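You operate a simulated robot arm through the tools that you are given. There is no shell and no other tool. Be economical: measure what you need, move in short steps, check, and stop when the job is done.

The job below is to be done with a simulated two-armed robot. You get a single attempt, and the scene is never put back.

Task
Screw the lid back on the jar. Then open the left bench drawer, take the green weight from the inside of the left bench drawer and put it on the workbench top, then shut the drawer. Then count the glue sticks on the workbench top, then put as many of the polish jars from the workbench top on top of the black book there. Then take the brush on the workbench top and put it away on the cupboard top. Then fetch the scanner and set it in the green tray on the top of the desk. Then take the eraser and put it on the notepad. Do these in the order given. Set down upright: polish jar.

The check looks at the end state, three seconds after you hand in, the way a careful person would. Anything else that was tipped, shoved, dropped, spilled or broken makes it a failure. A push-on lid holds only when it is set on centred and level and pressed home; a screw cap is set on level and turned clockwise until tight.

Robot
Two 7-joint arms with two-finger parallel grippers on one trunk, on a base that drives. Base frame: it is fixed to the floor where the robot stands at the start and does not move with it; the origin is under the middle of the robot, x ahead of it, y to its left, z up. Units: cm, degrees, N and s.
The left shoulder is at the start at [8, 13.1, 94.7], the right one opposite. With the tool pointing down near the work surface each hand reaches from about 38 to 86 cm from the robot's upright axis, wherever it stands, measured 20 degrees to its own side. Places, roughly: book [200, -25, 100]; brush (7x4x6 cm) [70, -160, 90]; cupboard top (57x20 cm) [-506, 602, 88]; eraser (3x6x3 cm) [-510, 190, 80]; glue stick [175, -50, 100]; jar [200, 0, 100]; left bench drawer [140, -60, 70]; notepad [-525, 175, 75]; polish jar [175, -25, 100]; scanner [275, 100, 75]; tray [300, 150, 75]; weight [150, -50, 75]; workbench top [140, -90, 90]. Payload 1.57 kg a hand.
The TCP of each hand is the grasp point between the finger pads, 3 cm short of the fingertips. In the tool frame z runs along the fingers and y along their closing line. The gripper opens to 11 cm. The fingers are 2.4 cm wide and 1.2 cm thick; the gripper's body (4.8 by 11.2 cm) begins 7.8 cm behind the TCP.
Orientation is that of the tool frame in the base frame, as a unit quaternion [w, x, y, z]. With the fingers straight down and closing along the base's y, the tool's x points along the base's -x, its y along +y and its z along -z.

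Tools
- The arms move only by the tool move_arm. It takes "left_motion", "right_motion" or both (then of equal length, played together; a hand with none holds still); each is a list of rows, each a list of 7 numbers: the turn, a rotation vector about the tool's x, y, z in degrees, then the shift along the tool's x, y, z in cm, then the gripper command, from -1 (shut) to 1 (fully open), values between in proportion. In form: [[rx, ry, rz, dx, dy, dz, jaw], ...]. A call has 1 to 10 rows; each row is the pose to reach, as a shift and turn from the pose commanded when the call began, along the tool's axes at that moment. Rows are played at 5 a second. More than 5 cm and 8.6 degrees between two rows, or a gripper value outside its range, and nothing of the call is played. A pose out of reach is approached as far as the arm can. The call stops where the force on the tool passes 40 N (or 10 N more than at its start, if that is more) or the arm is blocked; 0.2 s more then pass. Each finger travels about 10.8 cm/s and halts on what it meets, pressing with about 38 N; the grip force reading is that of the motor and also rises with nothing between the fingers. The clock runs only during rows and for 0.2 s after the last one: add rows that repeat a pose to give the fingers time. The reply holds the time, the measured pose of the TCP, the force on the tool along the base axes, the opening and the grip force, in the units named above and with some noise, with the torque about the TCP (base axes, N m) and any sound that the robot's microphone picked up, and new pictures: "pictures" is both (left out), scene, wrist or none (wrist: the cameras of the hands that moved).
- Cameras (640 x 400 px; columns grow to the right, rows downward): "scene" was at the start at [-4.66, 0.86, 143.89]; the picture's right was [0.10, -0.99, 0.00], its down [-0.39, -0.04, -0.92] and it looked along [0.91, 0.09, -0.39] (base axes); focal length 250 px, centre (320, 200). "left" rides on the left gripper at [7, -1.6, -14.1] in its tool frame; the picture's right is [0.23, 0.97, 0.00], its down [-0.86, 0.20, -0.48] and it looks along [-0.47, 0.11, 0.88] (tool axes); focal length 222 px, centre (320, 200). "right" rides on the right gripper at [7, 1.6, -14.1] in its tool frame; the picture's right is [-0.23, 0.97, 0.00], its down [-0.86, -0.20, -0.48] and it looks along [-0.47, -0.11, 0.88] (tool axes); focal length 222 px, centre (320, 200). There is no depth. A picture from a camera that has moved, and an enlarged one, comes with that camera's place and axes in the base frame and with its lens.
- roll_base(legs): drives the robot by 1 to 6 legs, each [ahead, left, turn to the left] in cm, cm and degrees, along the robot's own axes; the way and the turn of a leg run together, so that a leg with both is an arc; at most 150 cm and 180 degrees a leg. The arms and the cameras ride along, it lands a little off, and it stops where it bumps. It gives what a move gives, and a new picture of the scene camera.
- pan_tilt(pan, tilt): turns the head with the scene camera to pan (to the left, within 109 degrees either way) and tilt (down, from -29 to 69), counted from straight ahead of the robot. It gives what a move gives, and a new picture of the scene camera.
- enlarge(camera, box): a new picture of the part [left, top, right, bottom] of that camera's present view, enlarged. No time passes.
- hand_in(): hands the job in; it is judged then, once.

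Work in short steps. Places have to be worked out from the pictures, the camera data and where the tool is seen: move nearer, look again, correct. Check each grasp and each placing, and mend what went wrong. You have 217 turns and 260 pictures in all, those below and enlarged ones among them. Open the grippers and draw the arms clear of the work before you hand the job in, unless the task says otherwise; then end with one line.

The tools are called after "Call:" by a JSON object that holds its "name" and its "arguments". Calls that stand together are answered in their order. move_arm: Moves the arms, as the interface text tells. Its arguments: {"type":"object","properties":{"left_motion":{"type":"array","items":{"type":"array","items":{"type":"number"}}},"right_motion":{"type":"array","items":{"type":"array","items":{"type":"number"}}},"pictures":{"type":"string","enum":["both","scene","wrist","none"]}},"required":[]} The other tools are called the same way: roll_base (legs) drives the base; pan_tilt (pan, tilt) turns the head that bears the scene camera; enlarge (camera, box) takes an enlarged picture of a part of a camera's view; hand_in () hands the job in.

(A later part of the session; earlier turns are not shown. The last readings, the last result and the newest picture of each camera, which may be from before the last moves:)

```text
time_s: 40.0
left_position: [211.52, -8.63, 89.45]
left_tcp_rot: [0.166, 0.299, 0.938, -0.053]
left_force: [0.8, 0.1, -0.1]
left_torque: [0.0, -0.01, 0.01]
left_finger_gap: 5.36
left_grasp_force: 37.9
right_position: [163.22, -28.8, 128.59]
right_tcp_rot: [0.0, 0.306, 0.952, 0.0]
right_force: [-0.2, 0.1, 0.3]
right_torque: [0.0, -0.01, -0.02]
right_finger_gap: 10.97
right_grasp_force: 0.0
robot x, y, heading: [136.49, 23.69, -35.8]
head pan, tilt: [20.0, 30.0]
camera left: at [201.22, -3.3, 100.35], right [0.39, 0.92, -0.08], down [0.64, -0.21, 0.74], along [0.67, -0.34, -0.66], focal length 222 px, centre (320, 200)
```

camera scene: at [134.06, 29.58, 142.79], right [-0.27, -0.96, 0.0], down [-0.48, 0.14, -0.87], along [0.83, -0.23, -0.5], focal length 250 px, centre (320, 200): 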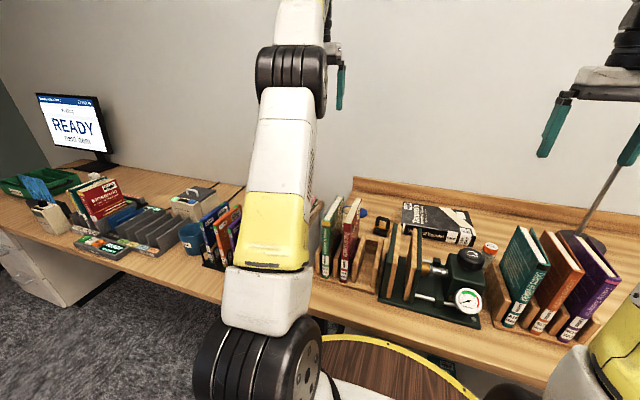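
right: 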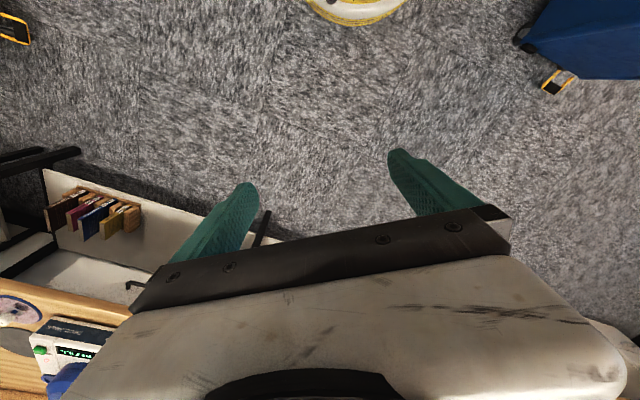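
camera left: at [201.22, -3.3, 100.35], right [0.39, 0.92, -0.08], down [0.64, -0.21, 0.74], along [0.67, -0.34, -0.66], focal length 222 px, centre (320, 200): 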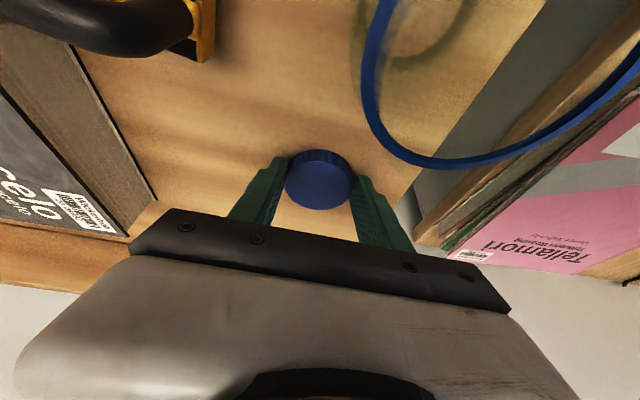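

Lid gripped (5.36 cm). I lift it 12 cm.

Call:
{"name": "move_arm", "arguments": {"left_motion": [[0, 0, 0, -1.4, 0, -3.8, -0.3], [0, 0, 0, -2.7, 0, -7.5, -0.3], [0, 0, 0, -4.1, 0, -11.3, -0.3], [0, 0, 0, -4.1, 0, -11.3, -0.3]], "pictures": "wrist"}}

```text
time_s: 41.0
left_position: [211.22, -8.64, 101.48]
left_tcp_rot: [0.167, 0.299, 0.938, -0.051]
left_force: [-0.2, 0.1, -0.1]
left_torque: [-0.01, 0.01, -0.02]
left_finger_gap: 5.37
left_grasp_force: 38.1
right_position: [163.22, -28.74, 128.68]
right_tcp_rot: [0.0, 0.306, 0.952, 0.0]
right_force: [0.7, -0.1, 0.0]
right_torque: [0.0, -0.02, -0.03]
right_finger_gap: 11.01
right_grasp_force: 0.0
robot x, y, heading: [136.48, 24.36, -35.7]
head pan, tilt: [20.0, 30.0]
camera left: at [200.99, -3.26, 112.42], right [0.39, 0.92, -0.08], down [0.64, -0.21, 0.74], along [0.67, -0.34, -0.66], focal length 222 px, centre (320, 200)
```

left: 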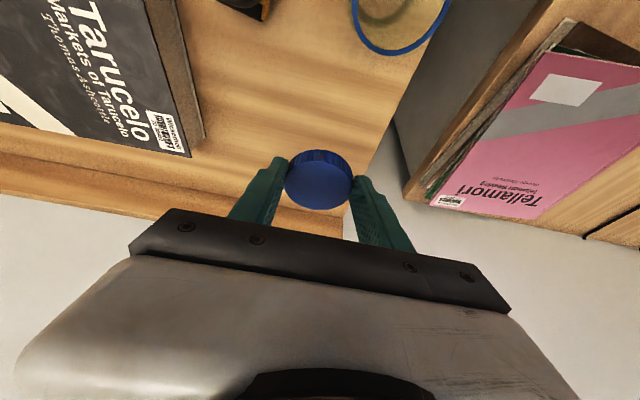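

Lid is level in the grip with the 20° tilt. I back off and up to view the jar rim well.

Call:
{"name": "move_arm", "arguments": {"left_motion": [[0, 0, 0, 0.4, 0.3, -4.6, -0.3], [0, 0, 0, 1.5, 0.7, -9, -0.3], [0, 0, 0, 4, 1, -13, -0.3], [0, 0, 0, 6.5, 1.4, -16.5, -0.3], [0, 0, 0, 9.5, 1.7, -19.5, -0.3], [0, 0, 0, 12.7, 2, -22.2, -0.3], [0, 0, 0, 12.7, 2, -22.2, -0.3]], "pictures": "wrist"}}

```text
time_s: 42.6
left_position: [196.31, 4.27, 117.9]
left_tcp_rot: [0.166, 0.299, 0.938, -0.053]
left_force: [0.5, -0.1, -0.4]
left_torque: [0.01, -0.02, 0.05]
left_finger_gap: 5.35
left_grasp_force: 38.0
right_position: [163.24, -28.82, 128.58]
right_tcp_rot: [0.0, 0.306, 0.952, 0.0]
right_force: [0.5, -0.5, 0.7]
right_torque: [-0.03, 0.01, -0.03]
right_finger_gap: 11.01
right_grasp_force: 0.0
robot x, y, heading: [136.62, 23.64, -35.4]
head pan, tilt: [20.0, 30.0]
camera left: at [186.1, 9.65, 128.85], right [0.39, 0.92, -0.08], down [0.64, -0.21, 0.74], along [0.67, -0.34, -0.66], focal length 222 px, centre (320, 200)
```

left: 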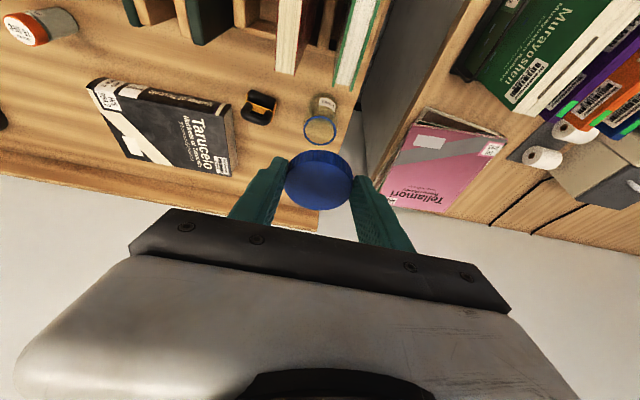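

Call:
{"name": "enlarge", "arguments": {"camera": "left", "box": [240, 70, 400, 170]}}

```text
4.00 times, centred on (320, 120) of left
camera zoom: at [186.1, 9.65, 128.85], right [0.39, 0.92, -0.08], down [0.64, -0.21, 0.74], along [0.67, -0.34, -0.66], focal length 888 px, centre (320, 520)
```

zoom: 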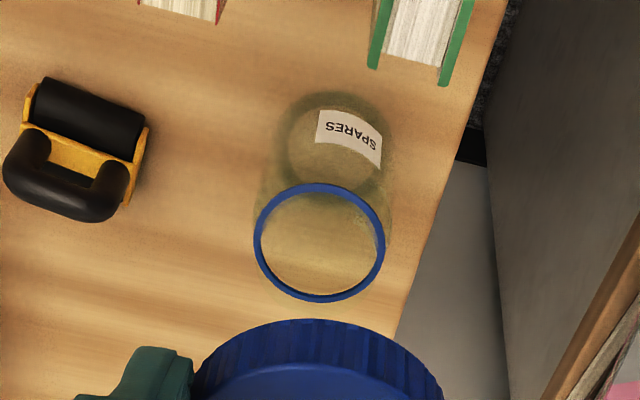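

Jar centre ≈ (204.0, -0.8), rim z≈94.5. I move the lid above the jar at z≈106, yawing 30° so the camera side clears the red book.

Call:
{"name": "move_arm", "arguments": {"left_motion": [[-2.6, 0, -7.05, -1.1, 0.08, 3.5, -0.3], [-5.15, 0, -14.1, -2.2, 0.15, 7.1, -0.3], [-7.7, 0, -21.2, -3.3, 0.22, 10.7, -0.3], [-10.3, 0, -28.2, -4.4, 0.3, 14.26, -0.3], [-10.3, 0, -28.2, -4.4, 0.3, 14.26, -0.3]], "pictures": "both"}}

```text
time_s: 43.8
left_position: [204.09, -1.04, 105.83]
left_tcp_rot: [0.176, 0.045, 0.983, -0.008]
left_force: [0.1, 0.1, 1.1]
left_torque: [-0.01, 0.01, 0.01]
left_finger_gap: 5.38
left_grasp_force: 38.7
right_position: [163.18, -28.73, 128.54]
right_tcp_rot: [-0.001, 0.306, 0.952, 0.0]
right_force: [0.4, 0.0, -0.2]
right_torque: [0.03, 0.04, -0.03]
right_finger_gap: 10.98
right_grasp_force: 0.0
robot x, y, heading: [136.53, 23.95, -35.3]
head pan, tilt: [20.0, 30.0]
camera scene: at [134.06, 29.58, 142.79], right [-0.27, -0.96, 0.0], down [-0.48, 0.14, -0.87], along [0.83, -0.23, -0.5], focal length 250 px, centre (320, 200)
camera left: at [192.54, -1.52, 116.85], right [-0.12, 0.99, -0.08], down [0.65, 0.14, 0.74], along [0.75, 0.04, -0.66], focal length 222 px, centre (320, 200)
```

scene: 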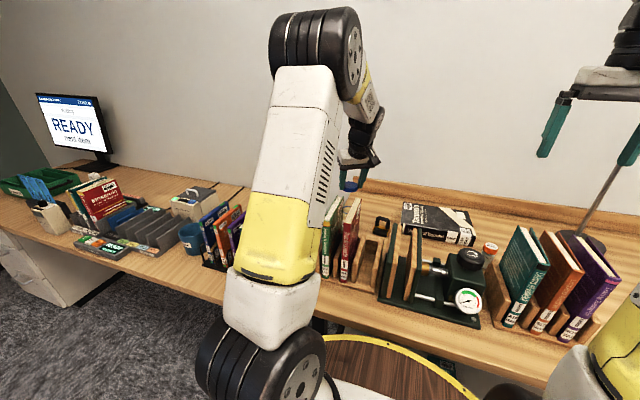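
left: 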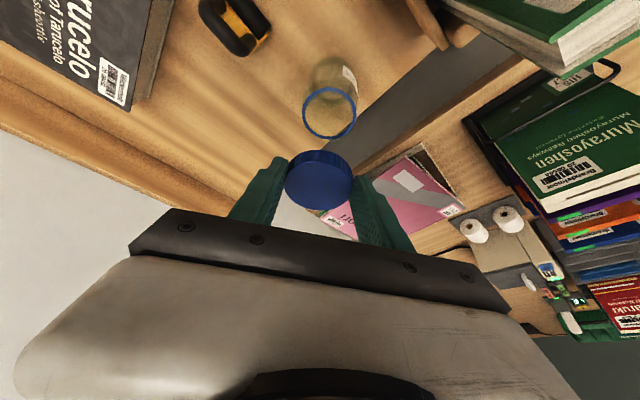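

Small correction (-0.4, +0.25) needed; I apply it while lowering 5 cm and look again.

Call:
{"name": "move_arm", "arguments": {"left_motion": [[0, 0, 0, 1.05, 0.1, 2.3, -0.3], [0, 0, 0, 2.1, 0.21, 4.56, -0.3], [0, 0, 0, 2.1, 0.21, 4.56, -0.3]], "pictures": "wrist"}}

Call:
{"name": "enlarge", "arguments": {"camera": "left", "box": [250, 90, 410, 220]}}

```text
time_s: 44.6
left_position: [203.67, -0.75, 100.94]
left_tcp_rot: [0.175, 0.046, 0.983, -0.008]
left_force: [-0.5, 0.1, 0.2]
left_torque: [-0.02, 0.02, 0.02]
left_finger_gap: 5.37
left_grasp_force: 38.0
right_position: [163.18, -28.76, 128.59]
right_tcp_rot: [0.001, 0.307, 0.952, 0.0]
right_force: [0.1, -0.6, 0.4]
right_torque: [-0.02, 0.0, -0.01]
right_finger_gap: 10.98
right_grasp_force: 0.0
robot x, y, heading: [136.78, 23.67, -35.8]
head pan, tilt: [20.0, 30.0]
camera left: at [192.16, -1.15, 111.89], right [-0.12, 0.99, -0.08], down [0.65, 0.14, 0.74], along [0.75, 0.04, -0.66], focal length 222 px, centre (320, 200)
```

left: 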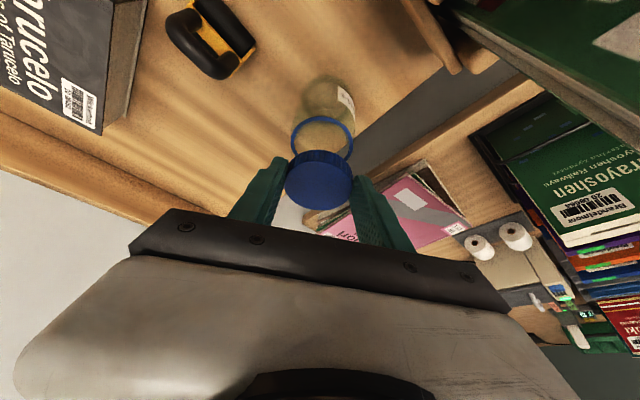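

```text
3.08 times, centred on (330, 155) of left
camera zoom: at [192.16, -1.15, 111.89], right [-0.12, 0.99, -0.08], down [0.65, 0.14, 0.74], along [0.75, 0.04, -0.66], focal length 684 px, centre (289, 338)
```

zoom: 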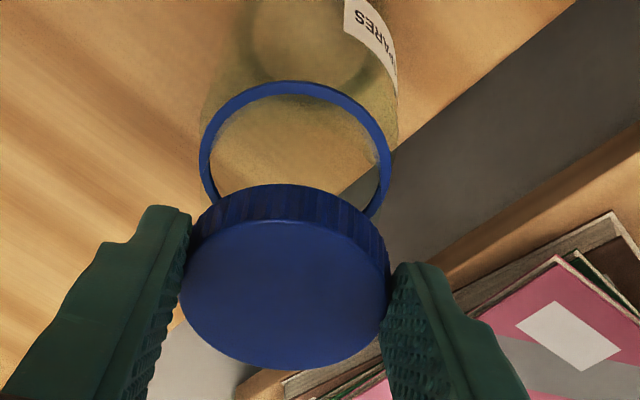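

Measured in this same view, the lid centre is about 0.8 cm too far outward. I correct by -0.75 and lower 2.2 cm, then look again.

Call:
{"name": "move_arm", "arguments": {"left_motion": [[0, 0, 0, 0.7, 0, -0.26, -0.3], [0, 0, 0, 1.46, -0.1, 1.81, -0.3], [0, 0, 0, 1.46, -0.1, 1.81, -0.3]], "pictures": "none"}}

Call:
{"name": "enlarge", "arguments": {"camera": "left", "box": [250, 90, 410, 220]}}

```text
time_s: 45.4
left_position: [203.21, -0.65, 99.52]
left_tcp_rot: [0.18, 0.047, 0.983, -0.011]
left_force: [-5.0, 4.2, 13.4]
left_torque: [0.24, 0.17, 0.01]
left_finger_gap: 5.36
left_grasp_force: 37.9
right_position: [163.18, -28.72, 128.63]
right_tcp_rot: [0.001, 0.307, 0.952, 0.0]
right_force: [-0.5, -0.2, 1.1]
right_torque: [0.0, -0.03, 0.0]
right_finger_gap: 11.03
right_grasp_force: 0.1
robot x, y, heading: [136.79, 23.64, -35.5]
head pan, tilt: [20.0, 30.0]
stopped in row 3 (left hand): the force on the tool passed its limit at 41 N (the readings are from after the stop); the commanded pose is now the measured one
```

```text
3.08 times, centred on (330, 155) of left
camera zoom: at [191.51, -1.01, 110.3], right [-0.12, 0.99, -0.09], down [0.65, 0.14, 0.75], along [0.75, 0.03, -0.66], focal length 684 px, centre (289, 338)
```

zoom: 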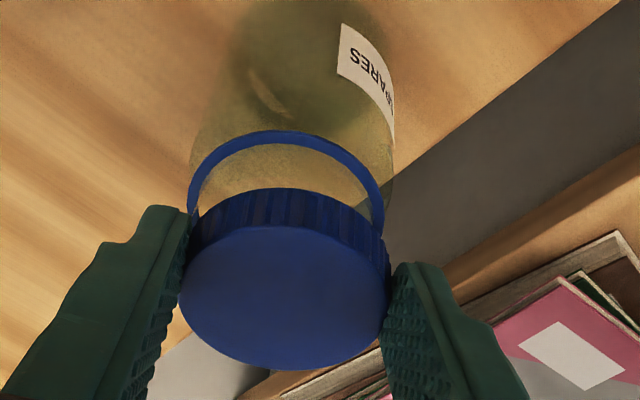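

Contact came early: rim is at z≈96, and the lid is still ~1.5 cm too far outward. I lift 2 cm, shift o −1.5, l −0.4 and look.

Call:
{"name": "move_arm", "arguments": {"left_motion": [[0, 0, 0, -0.68, 0, -1.88, -0.3], [0, 0, 0, 0.73, -0.42, -2.39, -0.3], [0, 0, 0, 0.73, -0.42, -2.39, -0.3]], "pictures": "none"}}

Call:
{"name": "enlarge", "arguments": {"camera": "left", "box": [250, 90, 410, 220]}}

```text
time_s: 46.2
left_position: [201.64, -0.9, 101.28]
left_tcp_rot: [0.179, 0.046, 0.983, -0.01]
left_force: [0.8, 0.2, -0.1]
left_torque: [-0.02, -0.03, 0.02]
left_finger_gap: 5.36
left_grasp_force: 38.5
right_position: [163.25, -28.91, 128.61]
right_tcp_rot: [0.0, 0.306, 0.952, 0.0]
right_force: [-0.1, -0.1, 0.2]
right_torque: [0.02, 0.0, 0.01]
right_finger_gap: 10.96
right_grasp_force: 0.0
robot x, y, heading: [136.53, 24.0, -35.7]
head pan, tilt: [20.0, 30.0]
```

```text
3.08 times, centred on (330, 155) of left
camera zoom: at [189.96, -1.4, 112.18], right [-0.12, 0.99, -0.09], down [0.65, 0.14, 0.75], along [0.75, 0.03, -0.66], focal length 684 px, centre (289, 338)
```

zoom: 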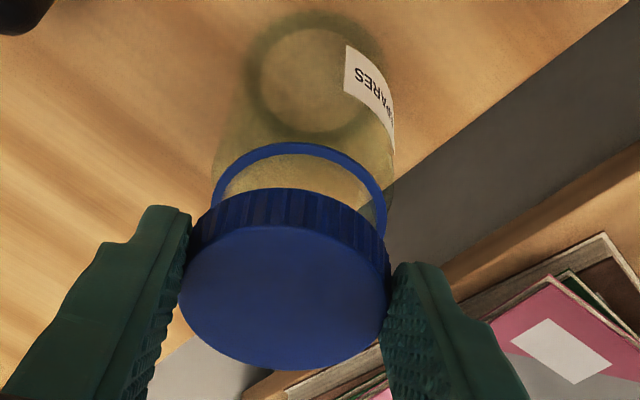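

Now aligned within ~1 mm by ray estimates. I level the 0.6° drift and lower 2 cm.

Call:
{"name": "move_arm", "arguments": {"left_motion": [[0, 0.6, 0, 0.34, 0, 0.94, -0.3], [0, 0.6, 0, 0.68, 0, 1.88, -0.3], [0, 0.6, 0, 0.68, 0, 1.88, -0.3]], "pictures": "none"}}

Call:
{"name": "enlarge", "arguments": {"camera": "left", "box": [250, 90, 410, 220]}}

```text
time_s: 47.0
left_position: [201.7, -0.94, 99.57]
left_tcp_rot: [0.176, 0.045, 0.983, -0.013]
left_force: [-3.7, 2.1, 24.3]
left_torque: [0.36, -0.54, 0.08]
left_finger_gap: 5.39
left_grasp_force: 37.9
right_position: [163.13, -28.78, 128.56]
right_tcp_rot: [-0.001, 0.306, 0.952, -0.001]
right_force: [-0.2, 0.5, -0.3]
right_torque: [0.0, 0.02, 0.01]
right_finger_gap: 11.03
right_grasp_force: 0.0
robot x, y, heading: [136.46, 24.08, -35.4]
head pan, tilt: [20.0, 30.0]
```

```text
3.08 times, centred on (330, 155) of left
camera zoom: at [190.06, -1.36, 110.47], right [-0.12, 0.99, -0.09], down [0.65, 0.14, 0.74], along [0.75, 0.03, -0.66], focal length 684 px, centre (289, 338)
```

zoom: 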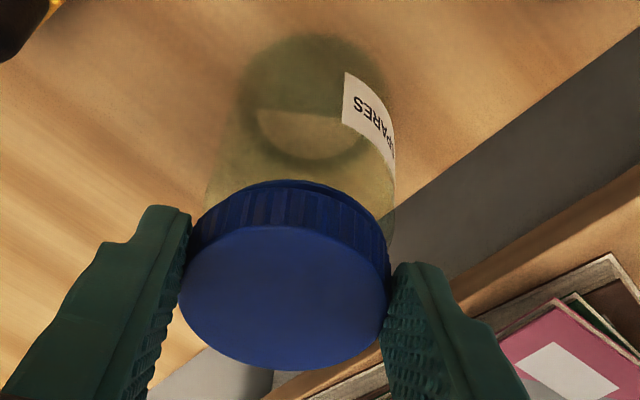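

Call:
{"name": "enlarge", "arguments": {"camera": "left", "box": [285, 135, 355, 180]}}

```text
8.89 times, centred on (320, 158) of left
camera zoom: at [190.06, -1.36, 110.47], right [-0.12, 0.99, -0.09], down [0.65, 0.14, 0.74], along [0.75, 0.03, -0.66], focal length 1974 px, centre (320, 578)
```

zoom: 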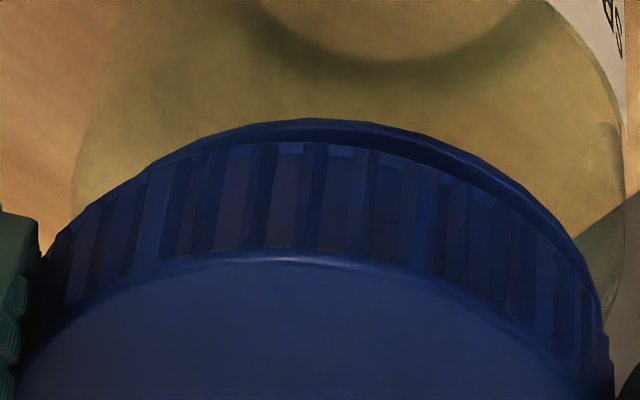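

The ring shows slightly to the right (+y). I lift 4 mm, shift +0.25 in y, and set down again, reading the torque.

Call:
{"name": "move_arm", "arguments": {"left_motion": [[0, 0, 0, -0.15, 0, -0.45, -0.3], [0.5, 0, 0, -0.25, 0.27, -0.42, -0.3], [0.5, 0, 0, -0.05, 0.27, 0.1, -0.3], [0.5, 0, 0, -0.05, 0.27, 0.1, -0.3]], "pictures": "none"}}

Call:
{"name": "enlarge", "arguments": {"camera": "left", "box": [285, 135, 355, 180]}}

```text
time_s: 48.0
left_position: [201.67, -0.96, 99.64]
left_tcp_rot: [0.176, 0.047, 0.983, -0.017]
left_force: [-4.9, -2.6, 35.1]
left_torque: [0.09, -0.83, -0.04]
left_finger_gap: 5.39
left_grasp_force: 38.2
right_position: [163.06, -28.87, 128.67]
right_tcp_rot: [0.001, 0.307, 0.952, 0.0]
right_force: [0.3, 0.4, 0.1]
right_torque: [-0.01, 0.01, -0.01]
right_finger_gap: 10.99
right_grasp_force: 0.1
robot x, y, heading: [136.48, 23.75, -35.6]
head pan, tilt: [20.0, 30.0]
```

```text
8.89 times, centred on (320, 158) of left
camera zoom: at [190.17, -1.05, 110.45], right [-0.12, 0.99, -0.1], down [0.65, 0.15, 0.74], along [0.75, 0.02, -0.66], focal length 1974 px, centre (320, 578)
```

zoom: 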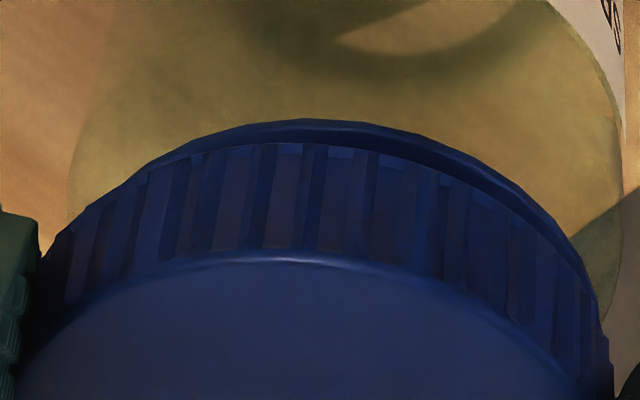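

Contact is on the far side: the lid may be pitched slightly in the grip. I relax the press, release so it settles flat on the rim, and look.

Call:
{"name": "move_arm", "arguments": {"left_motion": [[0, 0, 0, -0.1, 0, -0.28, -0.3], [0, 0, 0, -0.1, 0, -0.28, 0.1], [0, 0, 0, -0.1, 0, -0.28, 0.5], [0, 0, 0, -0.1, 0, -0.28, 0.6], [0, 0, 0, -0.1, 0, -0.28, 0.6]], "pictures": "wrist"}}

Call:
{"name": "enlarge", "arguments": {"camera": "left", "box": [250, 90, 410, 220]}}

```text
time_s: 49.2
left_position: [201.63, -0.8, 99.58]
left_tcp_rot: [0.173, 0.047, 0.984, -0.015]
left_force: [0.1, 0.4, -0.3]
left_torque: [0.01, 0.01, 0.01]
left_finger_gap: 8.79
left_grasp_force: 0.1
right_position: [163.26, -28.76, 128.67]
right_tcp_rot: [0.001, 0.306, 0.952, 0.0]
right_force: [0.2, -0.2, 1.1]
right_torque: [-0.04, 0.01, 0.02]
right_finger_gap: 11.04
right_grasp_force: 0.2
robot x, y, heading: [136.39, 24.14, -35.9]
head pan, tilt: [20.0, 30.0]
camera left: at [190.21, -0.98, 110.51], right [-0.12, 0.99, -0.09], down [0.66, 0.15, 0.74], along [0.74, 0.03, -0.67], focal length 222 px, centre (320, 200)
```

left: 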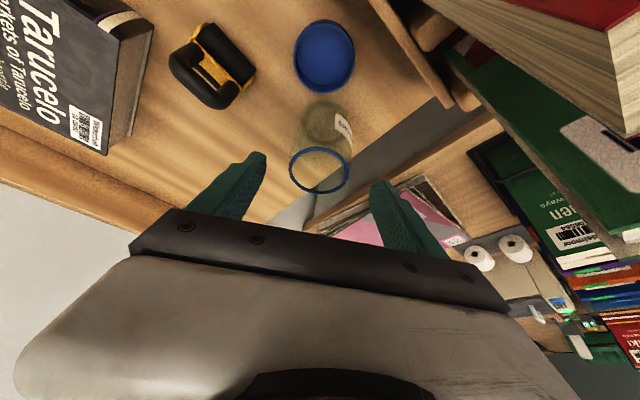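

```text
3.08 times, centred on (330, 155) of left
camera zoom: at [190.21, -0.98, 110.51], right [-0.12, 0.99, -0.09], down [0.66, 0.15, 0.74], along [0.74, 0.03, -0.67], focal length 684 px, centre (289, 338)
```

zoom: 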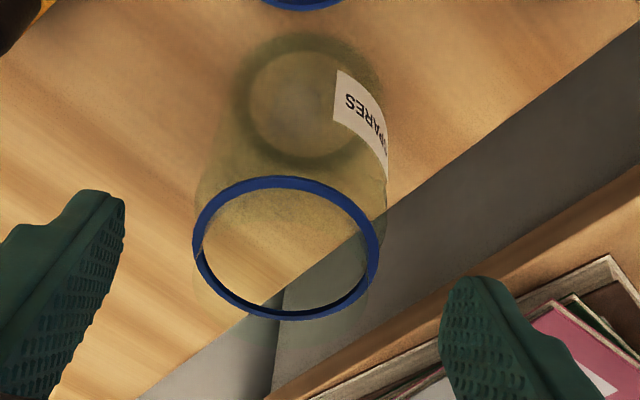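

The lid slipped off toward the robot and lies on the bench. I zoom in on it.

Call:
{"name": "enlarge", "arguments": {"camera": "left", "box": [250, 0, 410, 100]}}

```text
4.00 times, centred on (330, 50) of left
camera zoom: at [190.21, -0.98, 110.51], right [-0.12, 0.99, -0.09], down [0.66, 0.15, 0.74], along [0.74, 0.03, -0.67], focal length 888 px, centre (280, 800)
```

zoom: 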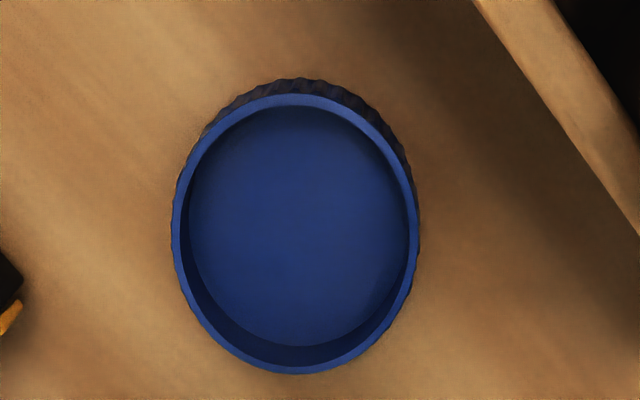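

The lid lies inverted at ≈(196.6, -1.9). Plan: pick it vertically, flip it with the help of the right hand. First I rise, untilt, and hover above it.

Call:
{"name": "move_arm", "arguments": {"left_motion": [[0, 0, 0, -1.37, 0, -3.76, 0.6], [0, 0, 0, -2.74, 0, -7.52, 0.6], [0, 7, 0, -1.2, -0.5, -8.1, 0.6], [0, 14, 0, 0.3, -1, -8.7, 0.6], [0, 20, 0, 1.87, -1.55, -9.2, 0.6], [0, 20, 0, 1.87, -1.55, -9.2, 0.6]], "pictures": "wrist"}}

```text
time_s: 50.6
left_position: [196.7, -1.55, 107.57]
left_tcp_rot: [0.0, 0.049, 0.999, -0.007]
left_force: [0.5, -0.1, 0.0]
left_torque: [-0.03, 0.0, -0.03]
left_finger_gap: 8.8
left_grasp_force: 0.0
right_position: [163.16, -28.75, 128.55]
right_tcp_rot: [0.001, 0.307, 0.952, -0.001]
right_force: [-0.2, 0.3, -0.2]
right_torque: [-0.02, 0.0, 0.01]
right_finger_gap: 11.03
right_grasp_force: 0.1
robot x, y, heading: [137.04, 24.35, -35.7]
head pan, tilt: [20.0, 30.0]
camera left: at [189.62, -2.27, 121.89], right [-0.13, 0.99, -0.01], down [0.87, 0.12, 0.48], along [0.47, 0.05, -0.88], focal length 222 px, centre (320, 200)
```

left: 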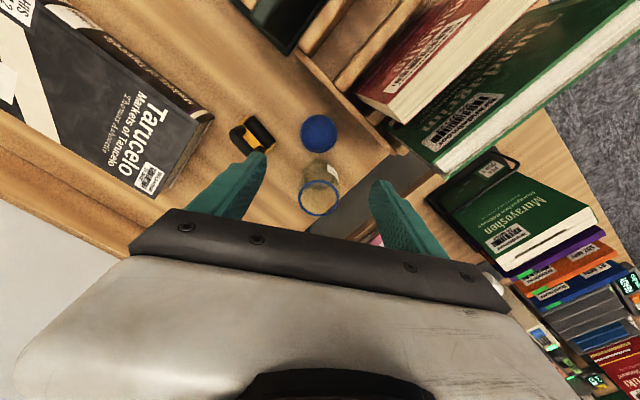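

Lid is under the hand; the red book corner (191, 1) clears the body. I descend to z≈89.5 and close.

Call:
{"name": "move_arm", "arguments": {"left_motion": [[-0.8, 0, 0, 0.2, -0.5, 4.5, 0.5], [-0.8, 0, 0, 0.2, -0.5, 9, 0.5], [-0.8, 0, 0, 0.2, -0.5, 13.5, 0.5], [-0.8, 0, 0, 0.2, -0.5, 18, 0.5], [-0.8, 0, 0, 0.2, -0.5, 18, 0.2], [-0.8, 0, 0, 0.2, -0.5, 18, -0.1], [-0.8, 0, 0, 0.2, -0.5, 18, -0.3], [-0.8, 0, 0, 0.2, -0.5, 18, -0.3]], "pictures": "wrist"}}

```text
time_s: 52.4
left_position: [196.32, -2.22, 89.82]
left_tcp_rot: [0.001, 0.049, 0.999, 0.0]
left_force: [-0.8, -0.9, 0.6]
left_torque: [0.01, 0.05, 0.03]
left_finger_gap: 4.78
left_grasp_force: 38.3
right_position: [163.16, -28.83, 128.52]
right_tcp_rot: [0.0, 0.306, 0.952, 0.0]
right_force: [-0.9, -0.1, -0.1]
right_torque: [0.0, 0.02, 0.03]
right_finger_gap: 11.02
right_grasp_force: 0.0
robot x, y, heading: [136.99, 23.67, -35.7]
head pan, tilt: [20.0, 30.0]
camera left: at [189.22, -3.02, 103.9], right [-0.13, 0.99, 0.0], down [0.87, 0.12, 0.48], along [0.48, 0.06, -0.88], focal length 222 px, centre (320, 200)
```

left: 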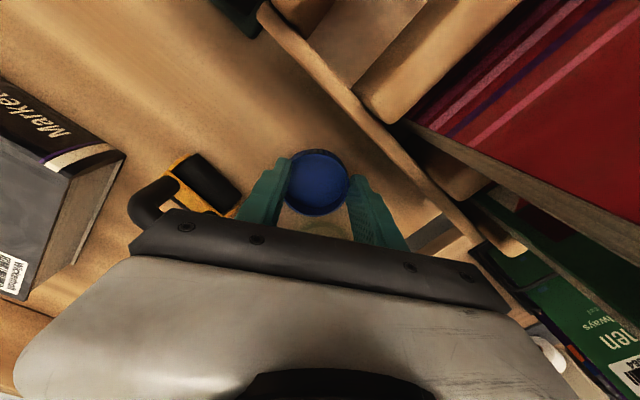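

Gripped. I lift straight up 24 cm.

Call:
{"name": "move_arm", "arguments": {"left_motion": [[0, 0, 0, 0, 0, -4.8, -0.4], [0, 0, 0, 0, 0, -9.6, -0.4], [0, 0, 0, 0, 0, -14.4, -0.4], [0, 0, 0, 0, 0, -19.2, -0.4], [0, 0, 0, 0, 0, -24, -0.4], [0, 0, 0, 0, 0, -24, -0.4]], "pictures": "wrist"}}

```text
time_s: 53.8
left_position: [196.59, -2.3, 113.6]
left_tcp_rot: [0.001, 0.049, 0.999, 0.0]
left_force: [0.9, 0.0, 0.8]
left_torque: [0.01, 0.03, -0.02]
left_finger_gap: 3.3
left_grasp_force: 0.1
right_position: [163.29, -28.96, 128.59]
right_tcp_rot: [0.001, 0.307, 0.952, 0.0]
right_force: [-0.2, -0.4, -0.8]
right_torque: [0.0, -0.01, -0.01]
right_finger_gap: 10.99
right_grasp_force: 0.1
robot x, y, heading: [136.23, 24.0, -35.3]
head pan, tilt: [20.0, 30.0]
camera left: at [189.44, -3.16, 127.79], right [-0.13, 0.99, 0.0], down [0.87, 0.12, 0.48], along [0.48, 0.06, -0.88], focal length 222 px, centre (320, 200)
```

left: 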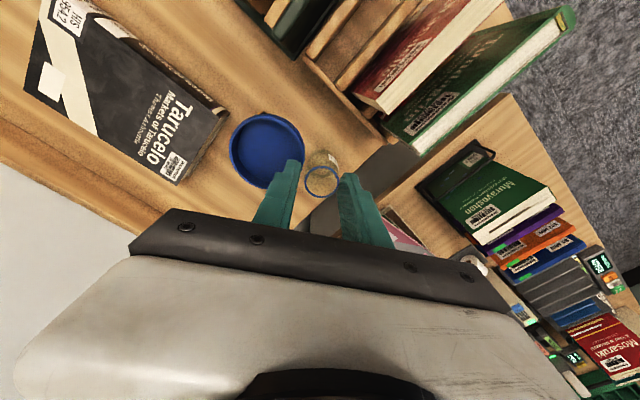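

The lid squirted out of the grip (it was held on a chord). I open the fingers and see where it lands.

Call:
{"name": "move_arm", "arguments": {"left_motion": [[0, 0, 0, 0, 0, 0, 0], [0, 0, 0, 0, 0, 0, 0.6], [0, 0, 0, 0, 0, 0, 0.6], [0, 0, 0, 0, 0, 0, 0.6], [0, 0, 0, 0, 0, 0, 0.6]], "pictures": "wrist"}}

```text
time_s: 55.0
left_position: [196.5, -2.23, 113.53]
left_tcp_rot: [0.0, 0.049, 0.999, 0.0]
left_force: [-0.2, 0.0, 0.6]
left_torque: [0.02, 0.01, 0.02]
left_finger_gap: 8.77
left_grasp_force: 0.0
right_position: [163.25, -28.82, 128.62]
right_tcp_rot: [0.0, 0.307, 0.952, 0.001]
right_force: [-0.7, 0.3, -0.2]
right_torque: [0.02, -0.04, -0.02]
right_finger_gap: 11.01
right_grasp_force: 0.1
robot x, y, heading: [136.53, 23.67, -36.0]
head pan, tilt: [20.0, 30.0]
camera left: at [189.45, -3.17, 127.74], right [-0.13, 0.99, 0.0], down [0.87, 0.12, 0.48], along [0.48, 0.06, -0.88], focal length 222 px, centre (320, 200)
```

left: 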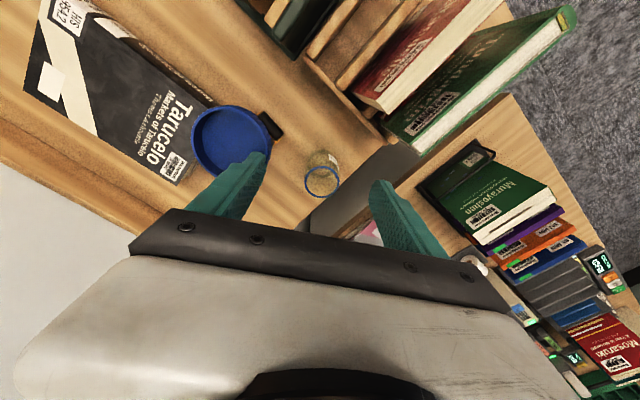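

Call:
{"name": "enlarge", "arguments": {"camera": "left", "box": [160, 80, 340, 220]}}

Call:
{"name": "enlarge", "arguments": {"camera": "scene", "box": [280, 100, 440, 280]}}

```text
2.86 times, centred on (250, 150) of left
camera zoom: at [189.45, -3.17, 127.74], right [-0.13, 0.99, 0.0], down [0.87, 0.12, 0.48], along [0.48, 0.06, -0.88], focal length 635 px, centre (520, 343)
```

zoom: 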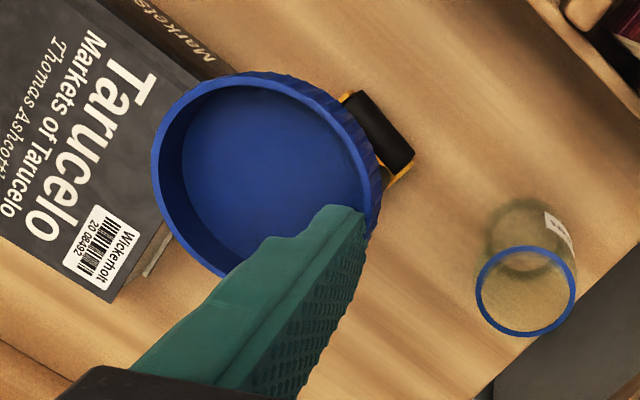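

```text
2.22 times, centred on (360, 190) of scene
camera zoom: at [134.04, 29.59, 142.79], right [-0.27, -0.96, 0.0], down [-0.48, 0.13, -0.87], along [0.83, -0.23, -0.5], focal length 556 px, centre (231, 222)
```

zoom: 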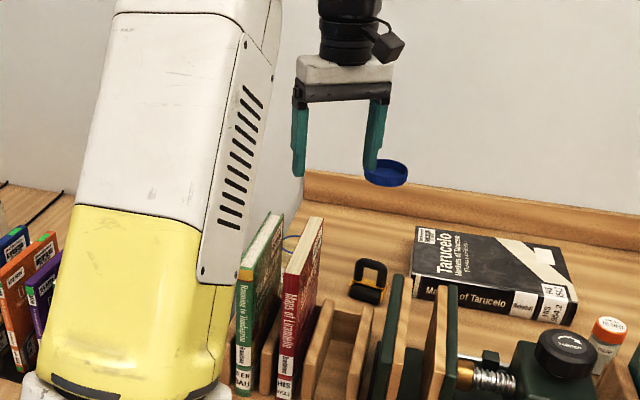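

The −y finger is inside the lid, with the lid wall between the fingers. I close to clamp the wall firmly.

Call:
{"name": "move_arm", "arguments": {"left_motion": [[0, 0, 0, 0, 0, 0, 0.3], [0, 0, 0, 0, 0, 0, 0], [0, 0, 0, 0, 0, 0, -0.3], [0, 0, 0, 0, 0, 0, -0.6], [0, 0, 0, 0, 0, 0, -0.9], [0, 0, 0, 0, 0, 0, -1], [0, 0, 0, 0, 0, 0, -1]], "pictures": "wrist"}}

Call:
{"name": "enlarge", "arguments": {"camera": "left", "box": [220, 100, 400, 240]}}

```text
time_s: 56.6
left_position: [196.66, -2.34, 113.51]
left_tcp_rot: [0.002, 0.048, 0.999, 0.0]
left_force: [1.0, 0.3, 0.0]
left_torque: [-0.01, -0.01, -0.01]
left_finger_gap: 0.0
left_grasp_force: 21.9
right_position: [163.15, -28.83, 128.59]
right_tcp_rot: [0.0, 0.307, 0.952, 0.0]
right_force: [-0.2, -0.1, -0.6]
right_torque: [-0.01, 0.02, 0.01]
right_finger_gap: 10.99
right_grasp_force: 0.0
robot x, y, heading: [136.36, 24.21, -35.8]
head pan, tilt: [20.0, 30.0]
camera left: at [189.45, -3.17, 127.74], right [-0.13, 0.99, 0.0], down [0.87, 0.12, 0.48], along [0.48, 0.06, -0.88], focal length 222 px, centre (320, 200)
```

left: 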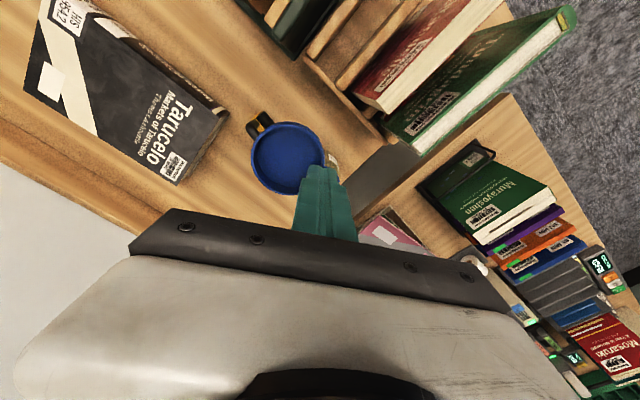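

```text
2.86 times, centred on (310, 170) of left
camera zoom: at [189.45, -3.17, 127.74], right [-0.13, 0.99, 0.0], down [0.87, 0.12, 0.48], along [0.48, 0.06, -0.88], focal length 635 px, centre (349, 286)
```

zoom: 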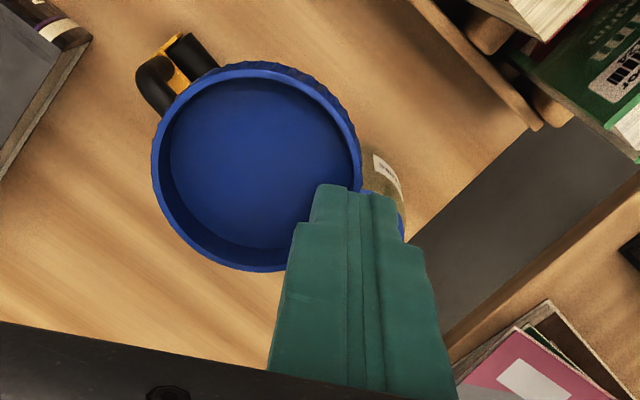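

The lid clings to the closed fingers, open side up. I'll bring it in front, tilt it so its top faces right, and let the right hand take it from that side. First unyaw and raise the left hand while turning the right hand.

Call:
{"name": "move_arm", "arguments": {"left_motion": [[0, 0, 3, 0.8, -0.2, -1, -1], [0, 0, 6, 1.6, -0.4, -2, -1], [0, 0, 9, 2.5, -0.7, -3, -1], [0, 0, 12, 3.3, -0.9, -4, -1], [0, 0, 15, 4.1, -1.1, -5, -1], [0, 0, 18, 4.9, -1.3, -6, -1], [0, 0, 21, 5.7, -1.5, -7, -1], [0, 0, 24, 6.6, -1.8, -8, -1], [0, 0, 27, 7.4, -2, -9, -1], [0, 0, 30, 8.2, -2.2, -10, -1]], "right_motion": [[0, 0, -8.5, 0, 0, 0, 1], [0, 0, -17, 0, 0, 0, 1], [0, 0, -25.5, 0, 0, 0, 1], [0, 0, -34, 0, 0, 0, 1], [0, 0, -42.5, 0, 0, 0, 1], [0, 0, -51, 0, 0, 0, 1], [0, 0, -59.5, 0, 0, 0, 1], [0, 0, -68, 0, 0, 0, 1], [0, 0, -76.5, 0, 0, 0, 1], [0, 0, -85, 0, 0, 0, 1]], "pictures": "both"}}

```text
time_s: 58.8
left_position: [188.17, -3.79, 123.53]
left_tcp_rot: [0.0, 0.306, 0.952, 0.001]
left_force: [-0.5, 0.4, 0.5]
left_torque: [0.01, -0.03, -0.02]
left_finger_gap: 0.0
left_grasp_force: 21.5
right_position: [163.23, -28.71, 128.55]
right_tcp_rot: [-0.001, -0.418, 0.909, 0.0]
right_force: [-0.1, -0.2, 0.1]
right_torque: [-0.02, 0.01, -0.01]
right_finger_gap: 11.0
right_grasp_force: 0.2
robot x, y, heading: [136.56, 24.13, -35.7]
head pan, tilt: [20.0, 30.0]
camera scene: at [134.05, 29.59, 142.79], right [-0.27, -0.96, 0.0], down [-0.48, 0.13, -0.87], along [0.83, -0.23, -0.5], focal length 250 px, centre (320, 200)
camera right: at [157.41, -33.02, 142.65], right [-0.59, 0.81, 0.0], down [0.71, 0.52, 0.48], along [0.39, 0.28, -0.88], focal length 222 px, centre (320, 200)
camera left: at [181.52, -0.97, 137.62], right [0.38, 0.92, 0.0], down [0.81, -0.34, 0.48], along [0.44, -0.18, -0.88], focal length 222 px, centre (320, 200)
```

scene: 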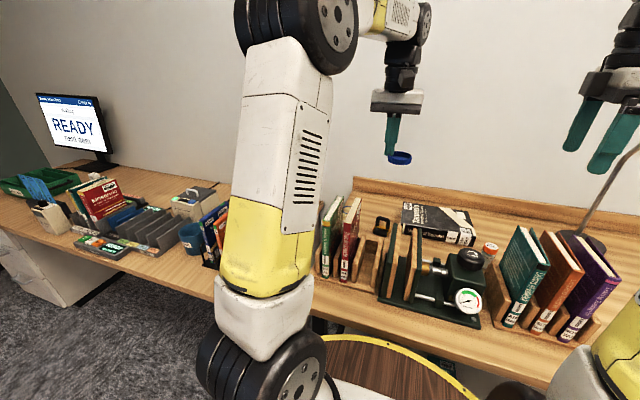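
right: 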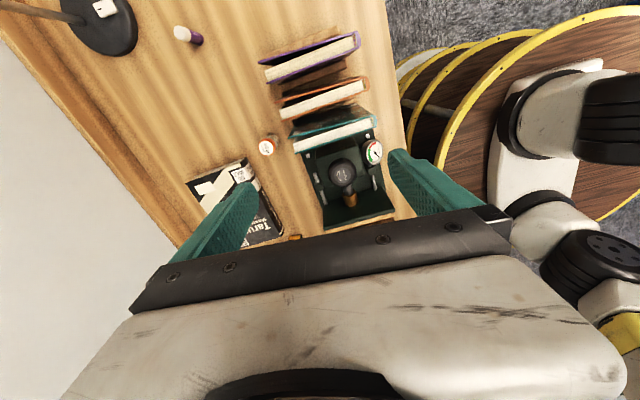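
left: 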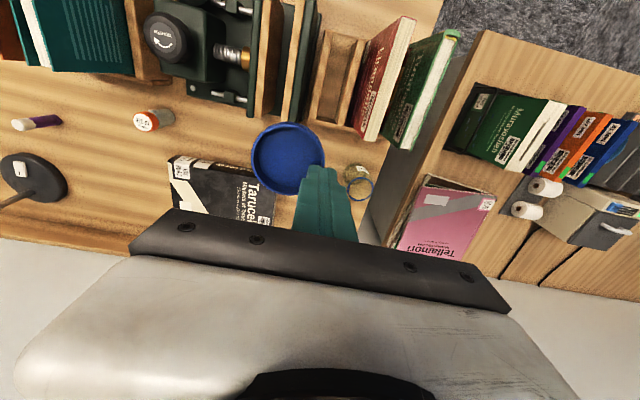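

Lid still clings. Now I tilt the left hand to point right (+x rotation) and the right hand to point left.

Call:
{"name": "move_arm", "arguments": {"left_motion": [[8.5, 0, 0, 0, 0, 0, -1], [17, 0, 0, 0, 0, 0, -1], [25.5, 0, 0, 0, 0, 0, -1], [34, 0, 0, 0, 0, 0, -1], [42.5, 0, 0, 0, 0, 0, -1], [51, 0, 0, 0, 0, 0, -1], [59.5, 0, 0, 0, 0, 0, -1], [68, 0, 0, 0, 0, 0, -1], [76.5, 0, 0, 0, 0, 0, -1], [85, 0, 0, 0, 0, 0, -1]], "right_motion": [[0, -8.5, 0, 0, 0, 0, 1], [0, -17, 0, 0, 0, 0, 1], [0, -25.5, 0, 0, 0, 0, 1], [0, -34, 0, 0, 0, 0, 1], [0, -42.5, 0, 0, 0, 0, 1], [0, -51, 0, 0, 0, 0, 1], [0, -59.5, 0, 0, 0, 0, 1], [0, -68, 0, 0, 0, 0, 1], [0, -76.5, 0, 0, 0, 0, 1], [0, -85, 0, 0, 0, 0, 1]], "pictures": "both"}}

```text
time_s: 61.0
left_position: [187.99, -3.75, 123.64]
left_tcp_rot: [-0.207, 0.225, 0.701, -0.644]
left_force: [-0.2, 0.3, 0.5]
left_torque: [0.03, -0.01, -0.01]
left_finger_gap: 0.01
left_grasp_force: 21.9
right_position: [163.14, -28.73, 128.72]
right_tcp_rot: [0.615, -0.307, 0.67, 0.282]
right_force: [-0.8, 0.3, 0.2]
right_torque: [-0.01, -0.01, -0.04]
right_finger_gap: 11.0
right_grasp_force: 0.1
robot x, y, heading: [137.07, 24.44, -35.7]
head pan, tilt: [20.0, 30.0]
camera scene: at [134.02, 29.6, 142.79], right [-0.27, -0.96, 0.0], down [-0.48, 0.13, -0.87], along [0.83, -0.23, -0.5], focal length 250 px, centre (320, 200)
camera right: at [152.39, -38.83, 122.81], right [-0.73, 0.65, 0.23], down [-0.11, -0.44, 0.89], along [0.68, 0.62, 0.39], focal length 222 px, centre (320, 200)
camera left: at [190.44, 11.74, 126.53], right [-0.14, 0.2, -0.97], down [0.98, -0.1, -0.16], along [-0.12, -0.98, -0.18], focal length 222 px, centre (320, 200)
```

scene: 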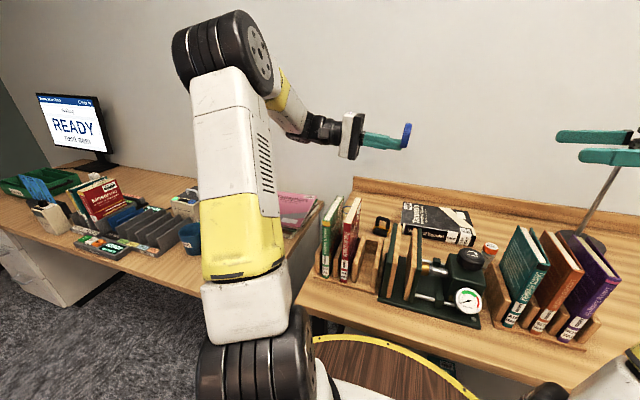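
right: 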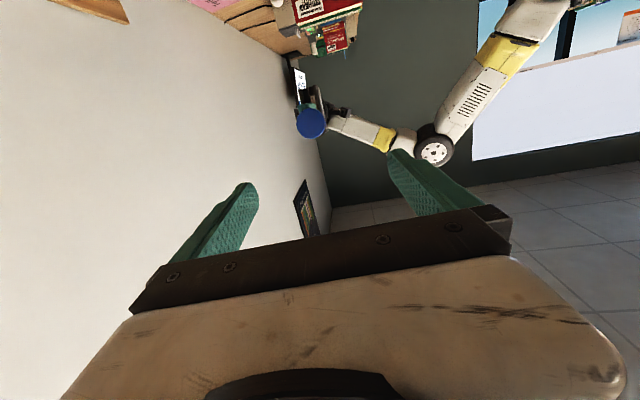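
left: 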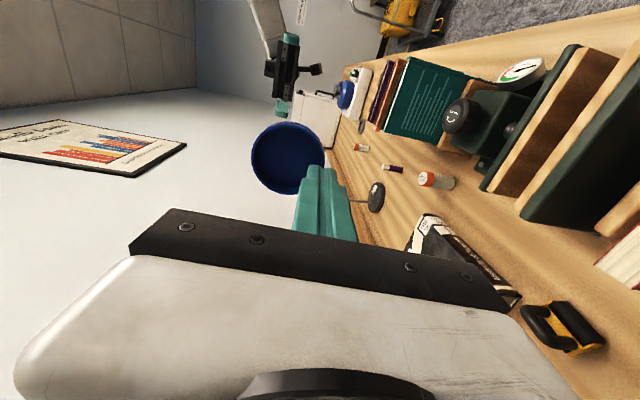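

Excellent: the lid's top faces the right hand. I bring the right hand to 10 cm short of the lid, aligned.

Call:
{"name": "move_arm", "arguments": {"right_motion": [[-1, -2, 0, 0.4, -0.5, 4.1, 1], [-2, -4, 0, 0.8, -1, 8.2, 1], [-3, -6, 0, 1.2, -1.4, 12.4, 1], [-4.2, -8, 0, 1.5, -1.8, 16.5, 1], [-5.2, -9.8, 0, 1.83, -2.26, 20.6, 1], [-5.2, -9.8, 0, 1.83, -2.26, 20.6, 1]], "pictures": "both"}}

```text
time_s: 62.4
left_position: [188.16, -3.82, 123.61]
left_tcp_rot: [-0.206, 0.225, 0.703, -0.642]
left_force: [0.9, -0.8, -0.5]
left_torque: [0.02, -0.01, 0.01]
left_finger_gap: 0.01
left_grasp_force: 21.4
right_position: [178.27, -14.7, 124.97]
right_tcp_rot: [0.654, -0.311, 0.601, 0.337]
right_force: [-0.4, 0.0, -0.6]
right_torque: [0.01, 0.04, 0.03]
right_finger_gap: 10.99
right_grasp_force: 0.1
robot x, y, heading: [136.66, 23.87, -35.8]
head pan, tilt: [20.0, 30.0]
camera scene: at [134.04, 29.59, 142.79], right [-0.27, -0.96, 0.0], down [-0.48, 0.13, -0.87], along [0.83, -0.23, -0.5], focal length 250 px, centre (320, 200)
camera right: at [168.93, -24.79, 116.73], right [-0.8, 0.55, 0.23], down [-0.16, -0.56, 0.81], along [0.57, 0.62, 0.54], focal length 222 px, centre (320, 200)
```

scene: 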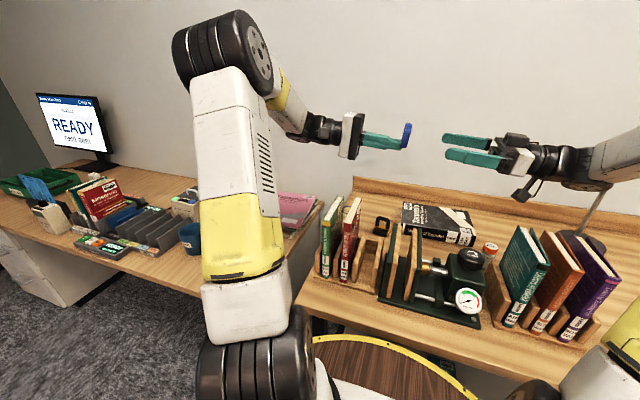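
right: 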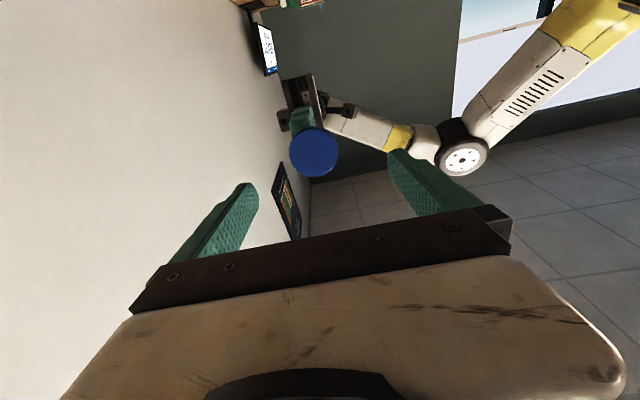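

Aligned within a few mm. I advance 9.3 cm and close the right gripper gently on the lid.

Call:
{"name": "move_arm", "arguments": {"right_motion": [[0, 0, 0, 0, -0.2, 4, 0.6], [0, 0, 0, 0.1, -0.2, 7, 0.6], [0, 0, 0, 0.1, -0.2, 9.3, 0.6], [0, 0, 0, 0.1, -0.2, 9.3, 0.6]], "pictures": "both"}}

Call:
{"name": "enlarge", "arguments": {"camera": "scene", "box": [320, 90, 540, 220]}}

```text
time_s: 63.4
left_position: [188.08, -3.77, 123.56]
left_tcp_rot: [-0.207, 0.226, 0.702, -0.643]
left_force: [-0.1, 0.7, 0.7]
left_torque: [-0.01, 0.0, -0.01]
left_finger_gap: 0.01
left_grasp_force: 21.2
right_position: [183.85, -7.32, 125.53]
right_tcp_rot: [0.654, -0.311, 0.601, 0.338]
right_force: [-0.1, 0.0, 0.4]
right_torque: [0.02, -0.01, -0.02]
right_finger_gap: 8.8
right_grasp_force: 0.0
robot x, y, heading: [136.51, 24.1, -35.4]
head pan, tilt: [20.0, 30.0]
camera scene: at [134.04, 29.59, 142.79], right [-0.27, -0.96, 0.0], down [-0.48, 0.13, -0.87], along [0.83, -0.23, -0.5], focal length 250 px, centre (320, 200)
camera right: at [174.64, -17.36, 117.4], right [-0.8, 0.55, 0.23], down [-0.16, -0.56, 0.81], along [0.57, 0.62, 0.54], focal length 222 px, centre (320, 200)
```

scene: 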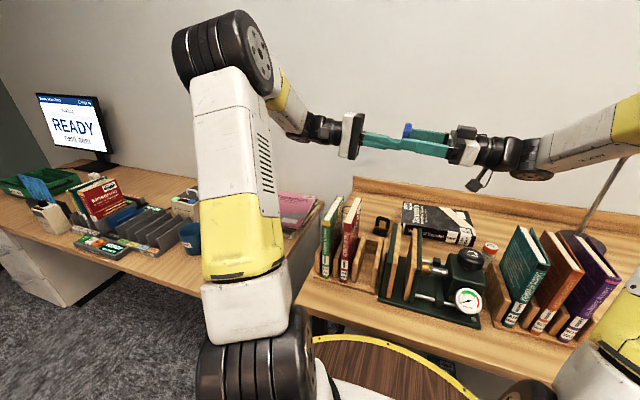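
right: 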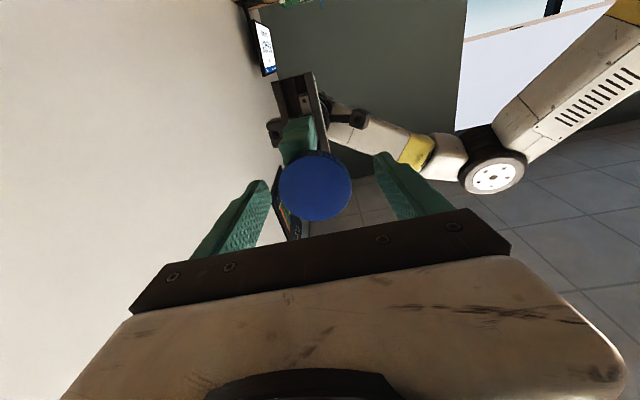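

```text
2.91 times, centred on (430, 155) of scene
camera zoom: at [134.04, 29.59, 142.79], right [-0.27, -0.96, 0.0], down [-0.48, 0.13, -0.87], along [0.83, -0.23, -0.5], focal length 728 px, centre (0, 331)
```

zoom: 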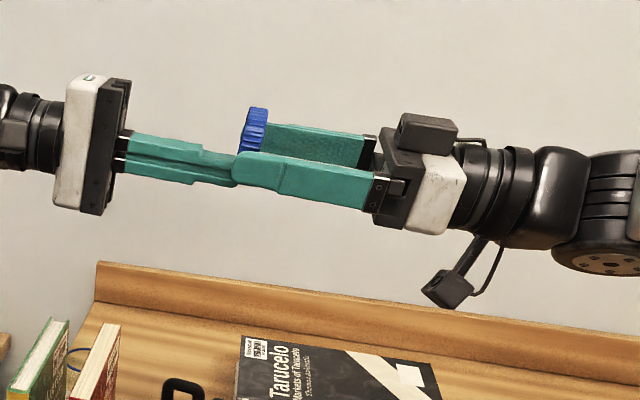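

The wrist view shows the lid centred between the right fingers. I advance 0.5 cm more and close.

Call:
{"name": "move_arm", "arguments": {"right_motion": [[0, 0, 0, 0, -0.1, 0.5, 0.5], [0, 0, 0, 0, -0.1, 0.5, 0.2], [0, 0, 0, 0, -0.1, 0.5, 0], [0, 0, 0, 0, -0.1, 0.5, -0.2], [0, 0, 0, 0, -0.1, 0.5, -0.2], [0, 0, 0, 0, -0.1, 0.5, -0.2]], "pictures": "wrist"}}

```text
time_s: 64.8
left_position: [187.96, -3.69, 123.71]
left_tcp_rot: [-0.208, 0.227, 0.702, -0.642]
left_force: [-19.3, 10.8, -5.9]
left_torque: [0.11, -0.23, -0.65]
left_finger_gap: 0.0
left_grasp_force: 22.5
right_position: [184.15, -7.14, 125.79]
right_tcp_rot: [0.655, -0.309, 0.602, 0.336]
right_force: [20.6, -10.9, 6.0]
right_torque: [-0.14, -0.4, -0.46]
right_finger_gap: 5.39
right_grasp_force: 38.1
robot x, y, heading: [136.4, 24.06, -35.4]
head pan, tilt: [20.0, 30.0]
camera right: at [175.02, -17.1, 117.56], right [-0.8, 0.55, 0.23], down [-0.16, -0.56, 0.81], along [0.58, 0.62, 0.54], focal length 222 px, centre (320, 200)
```

right: 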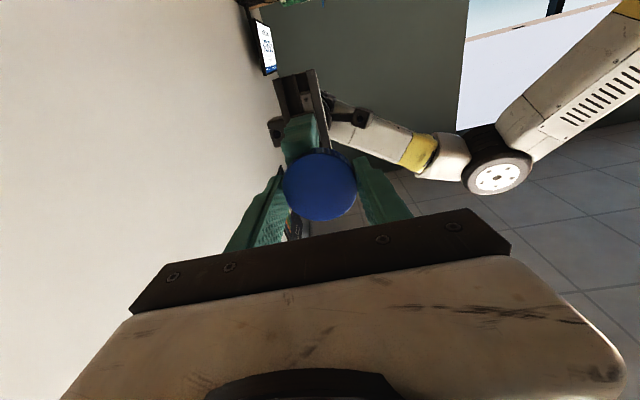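

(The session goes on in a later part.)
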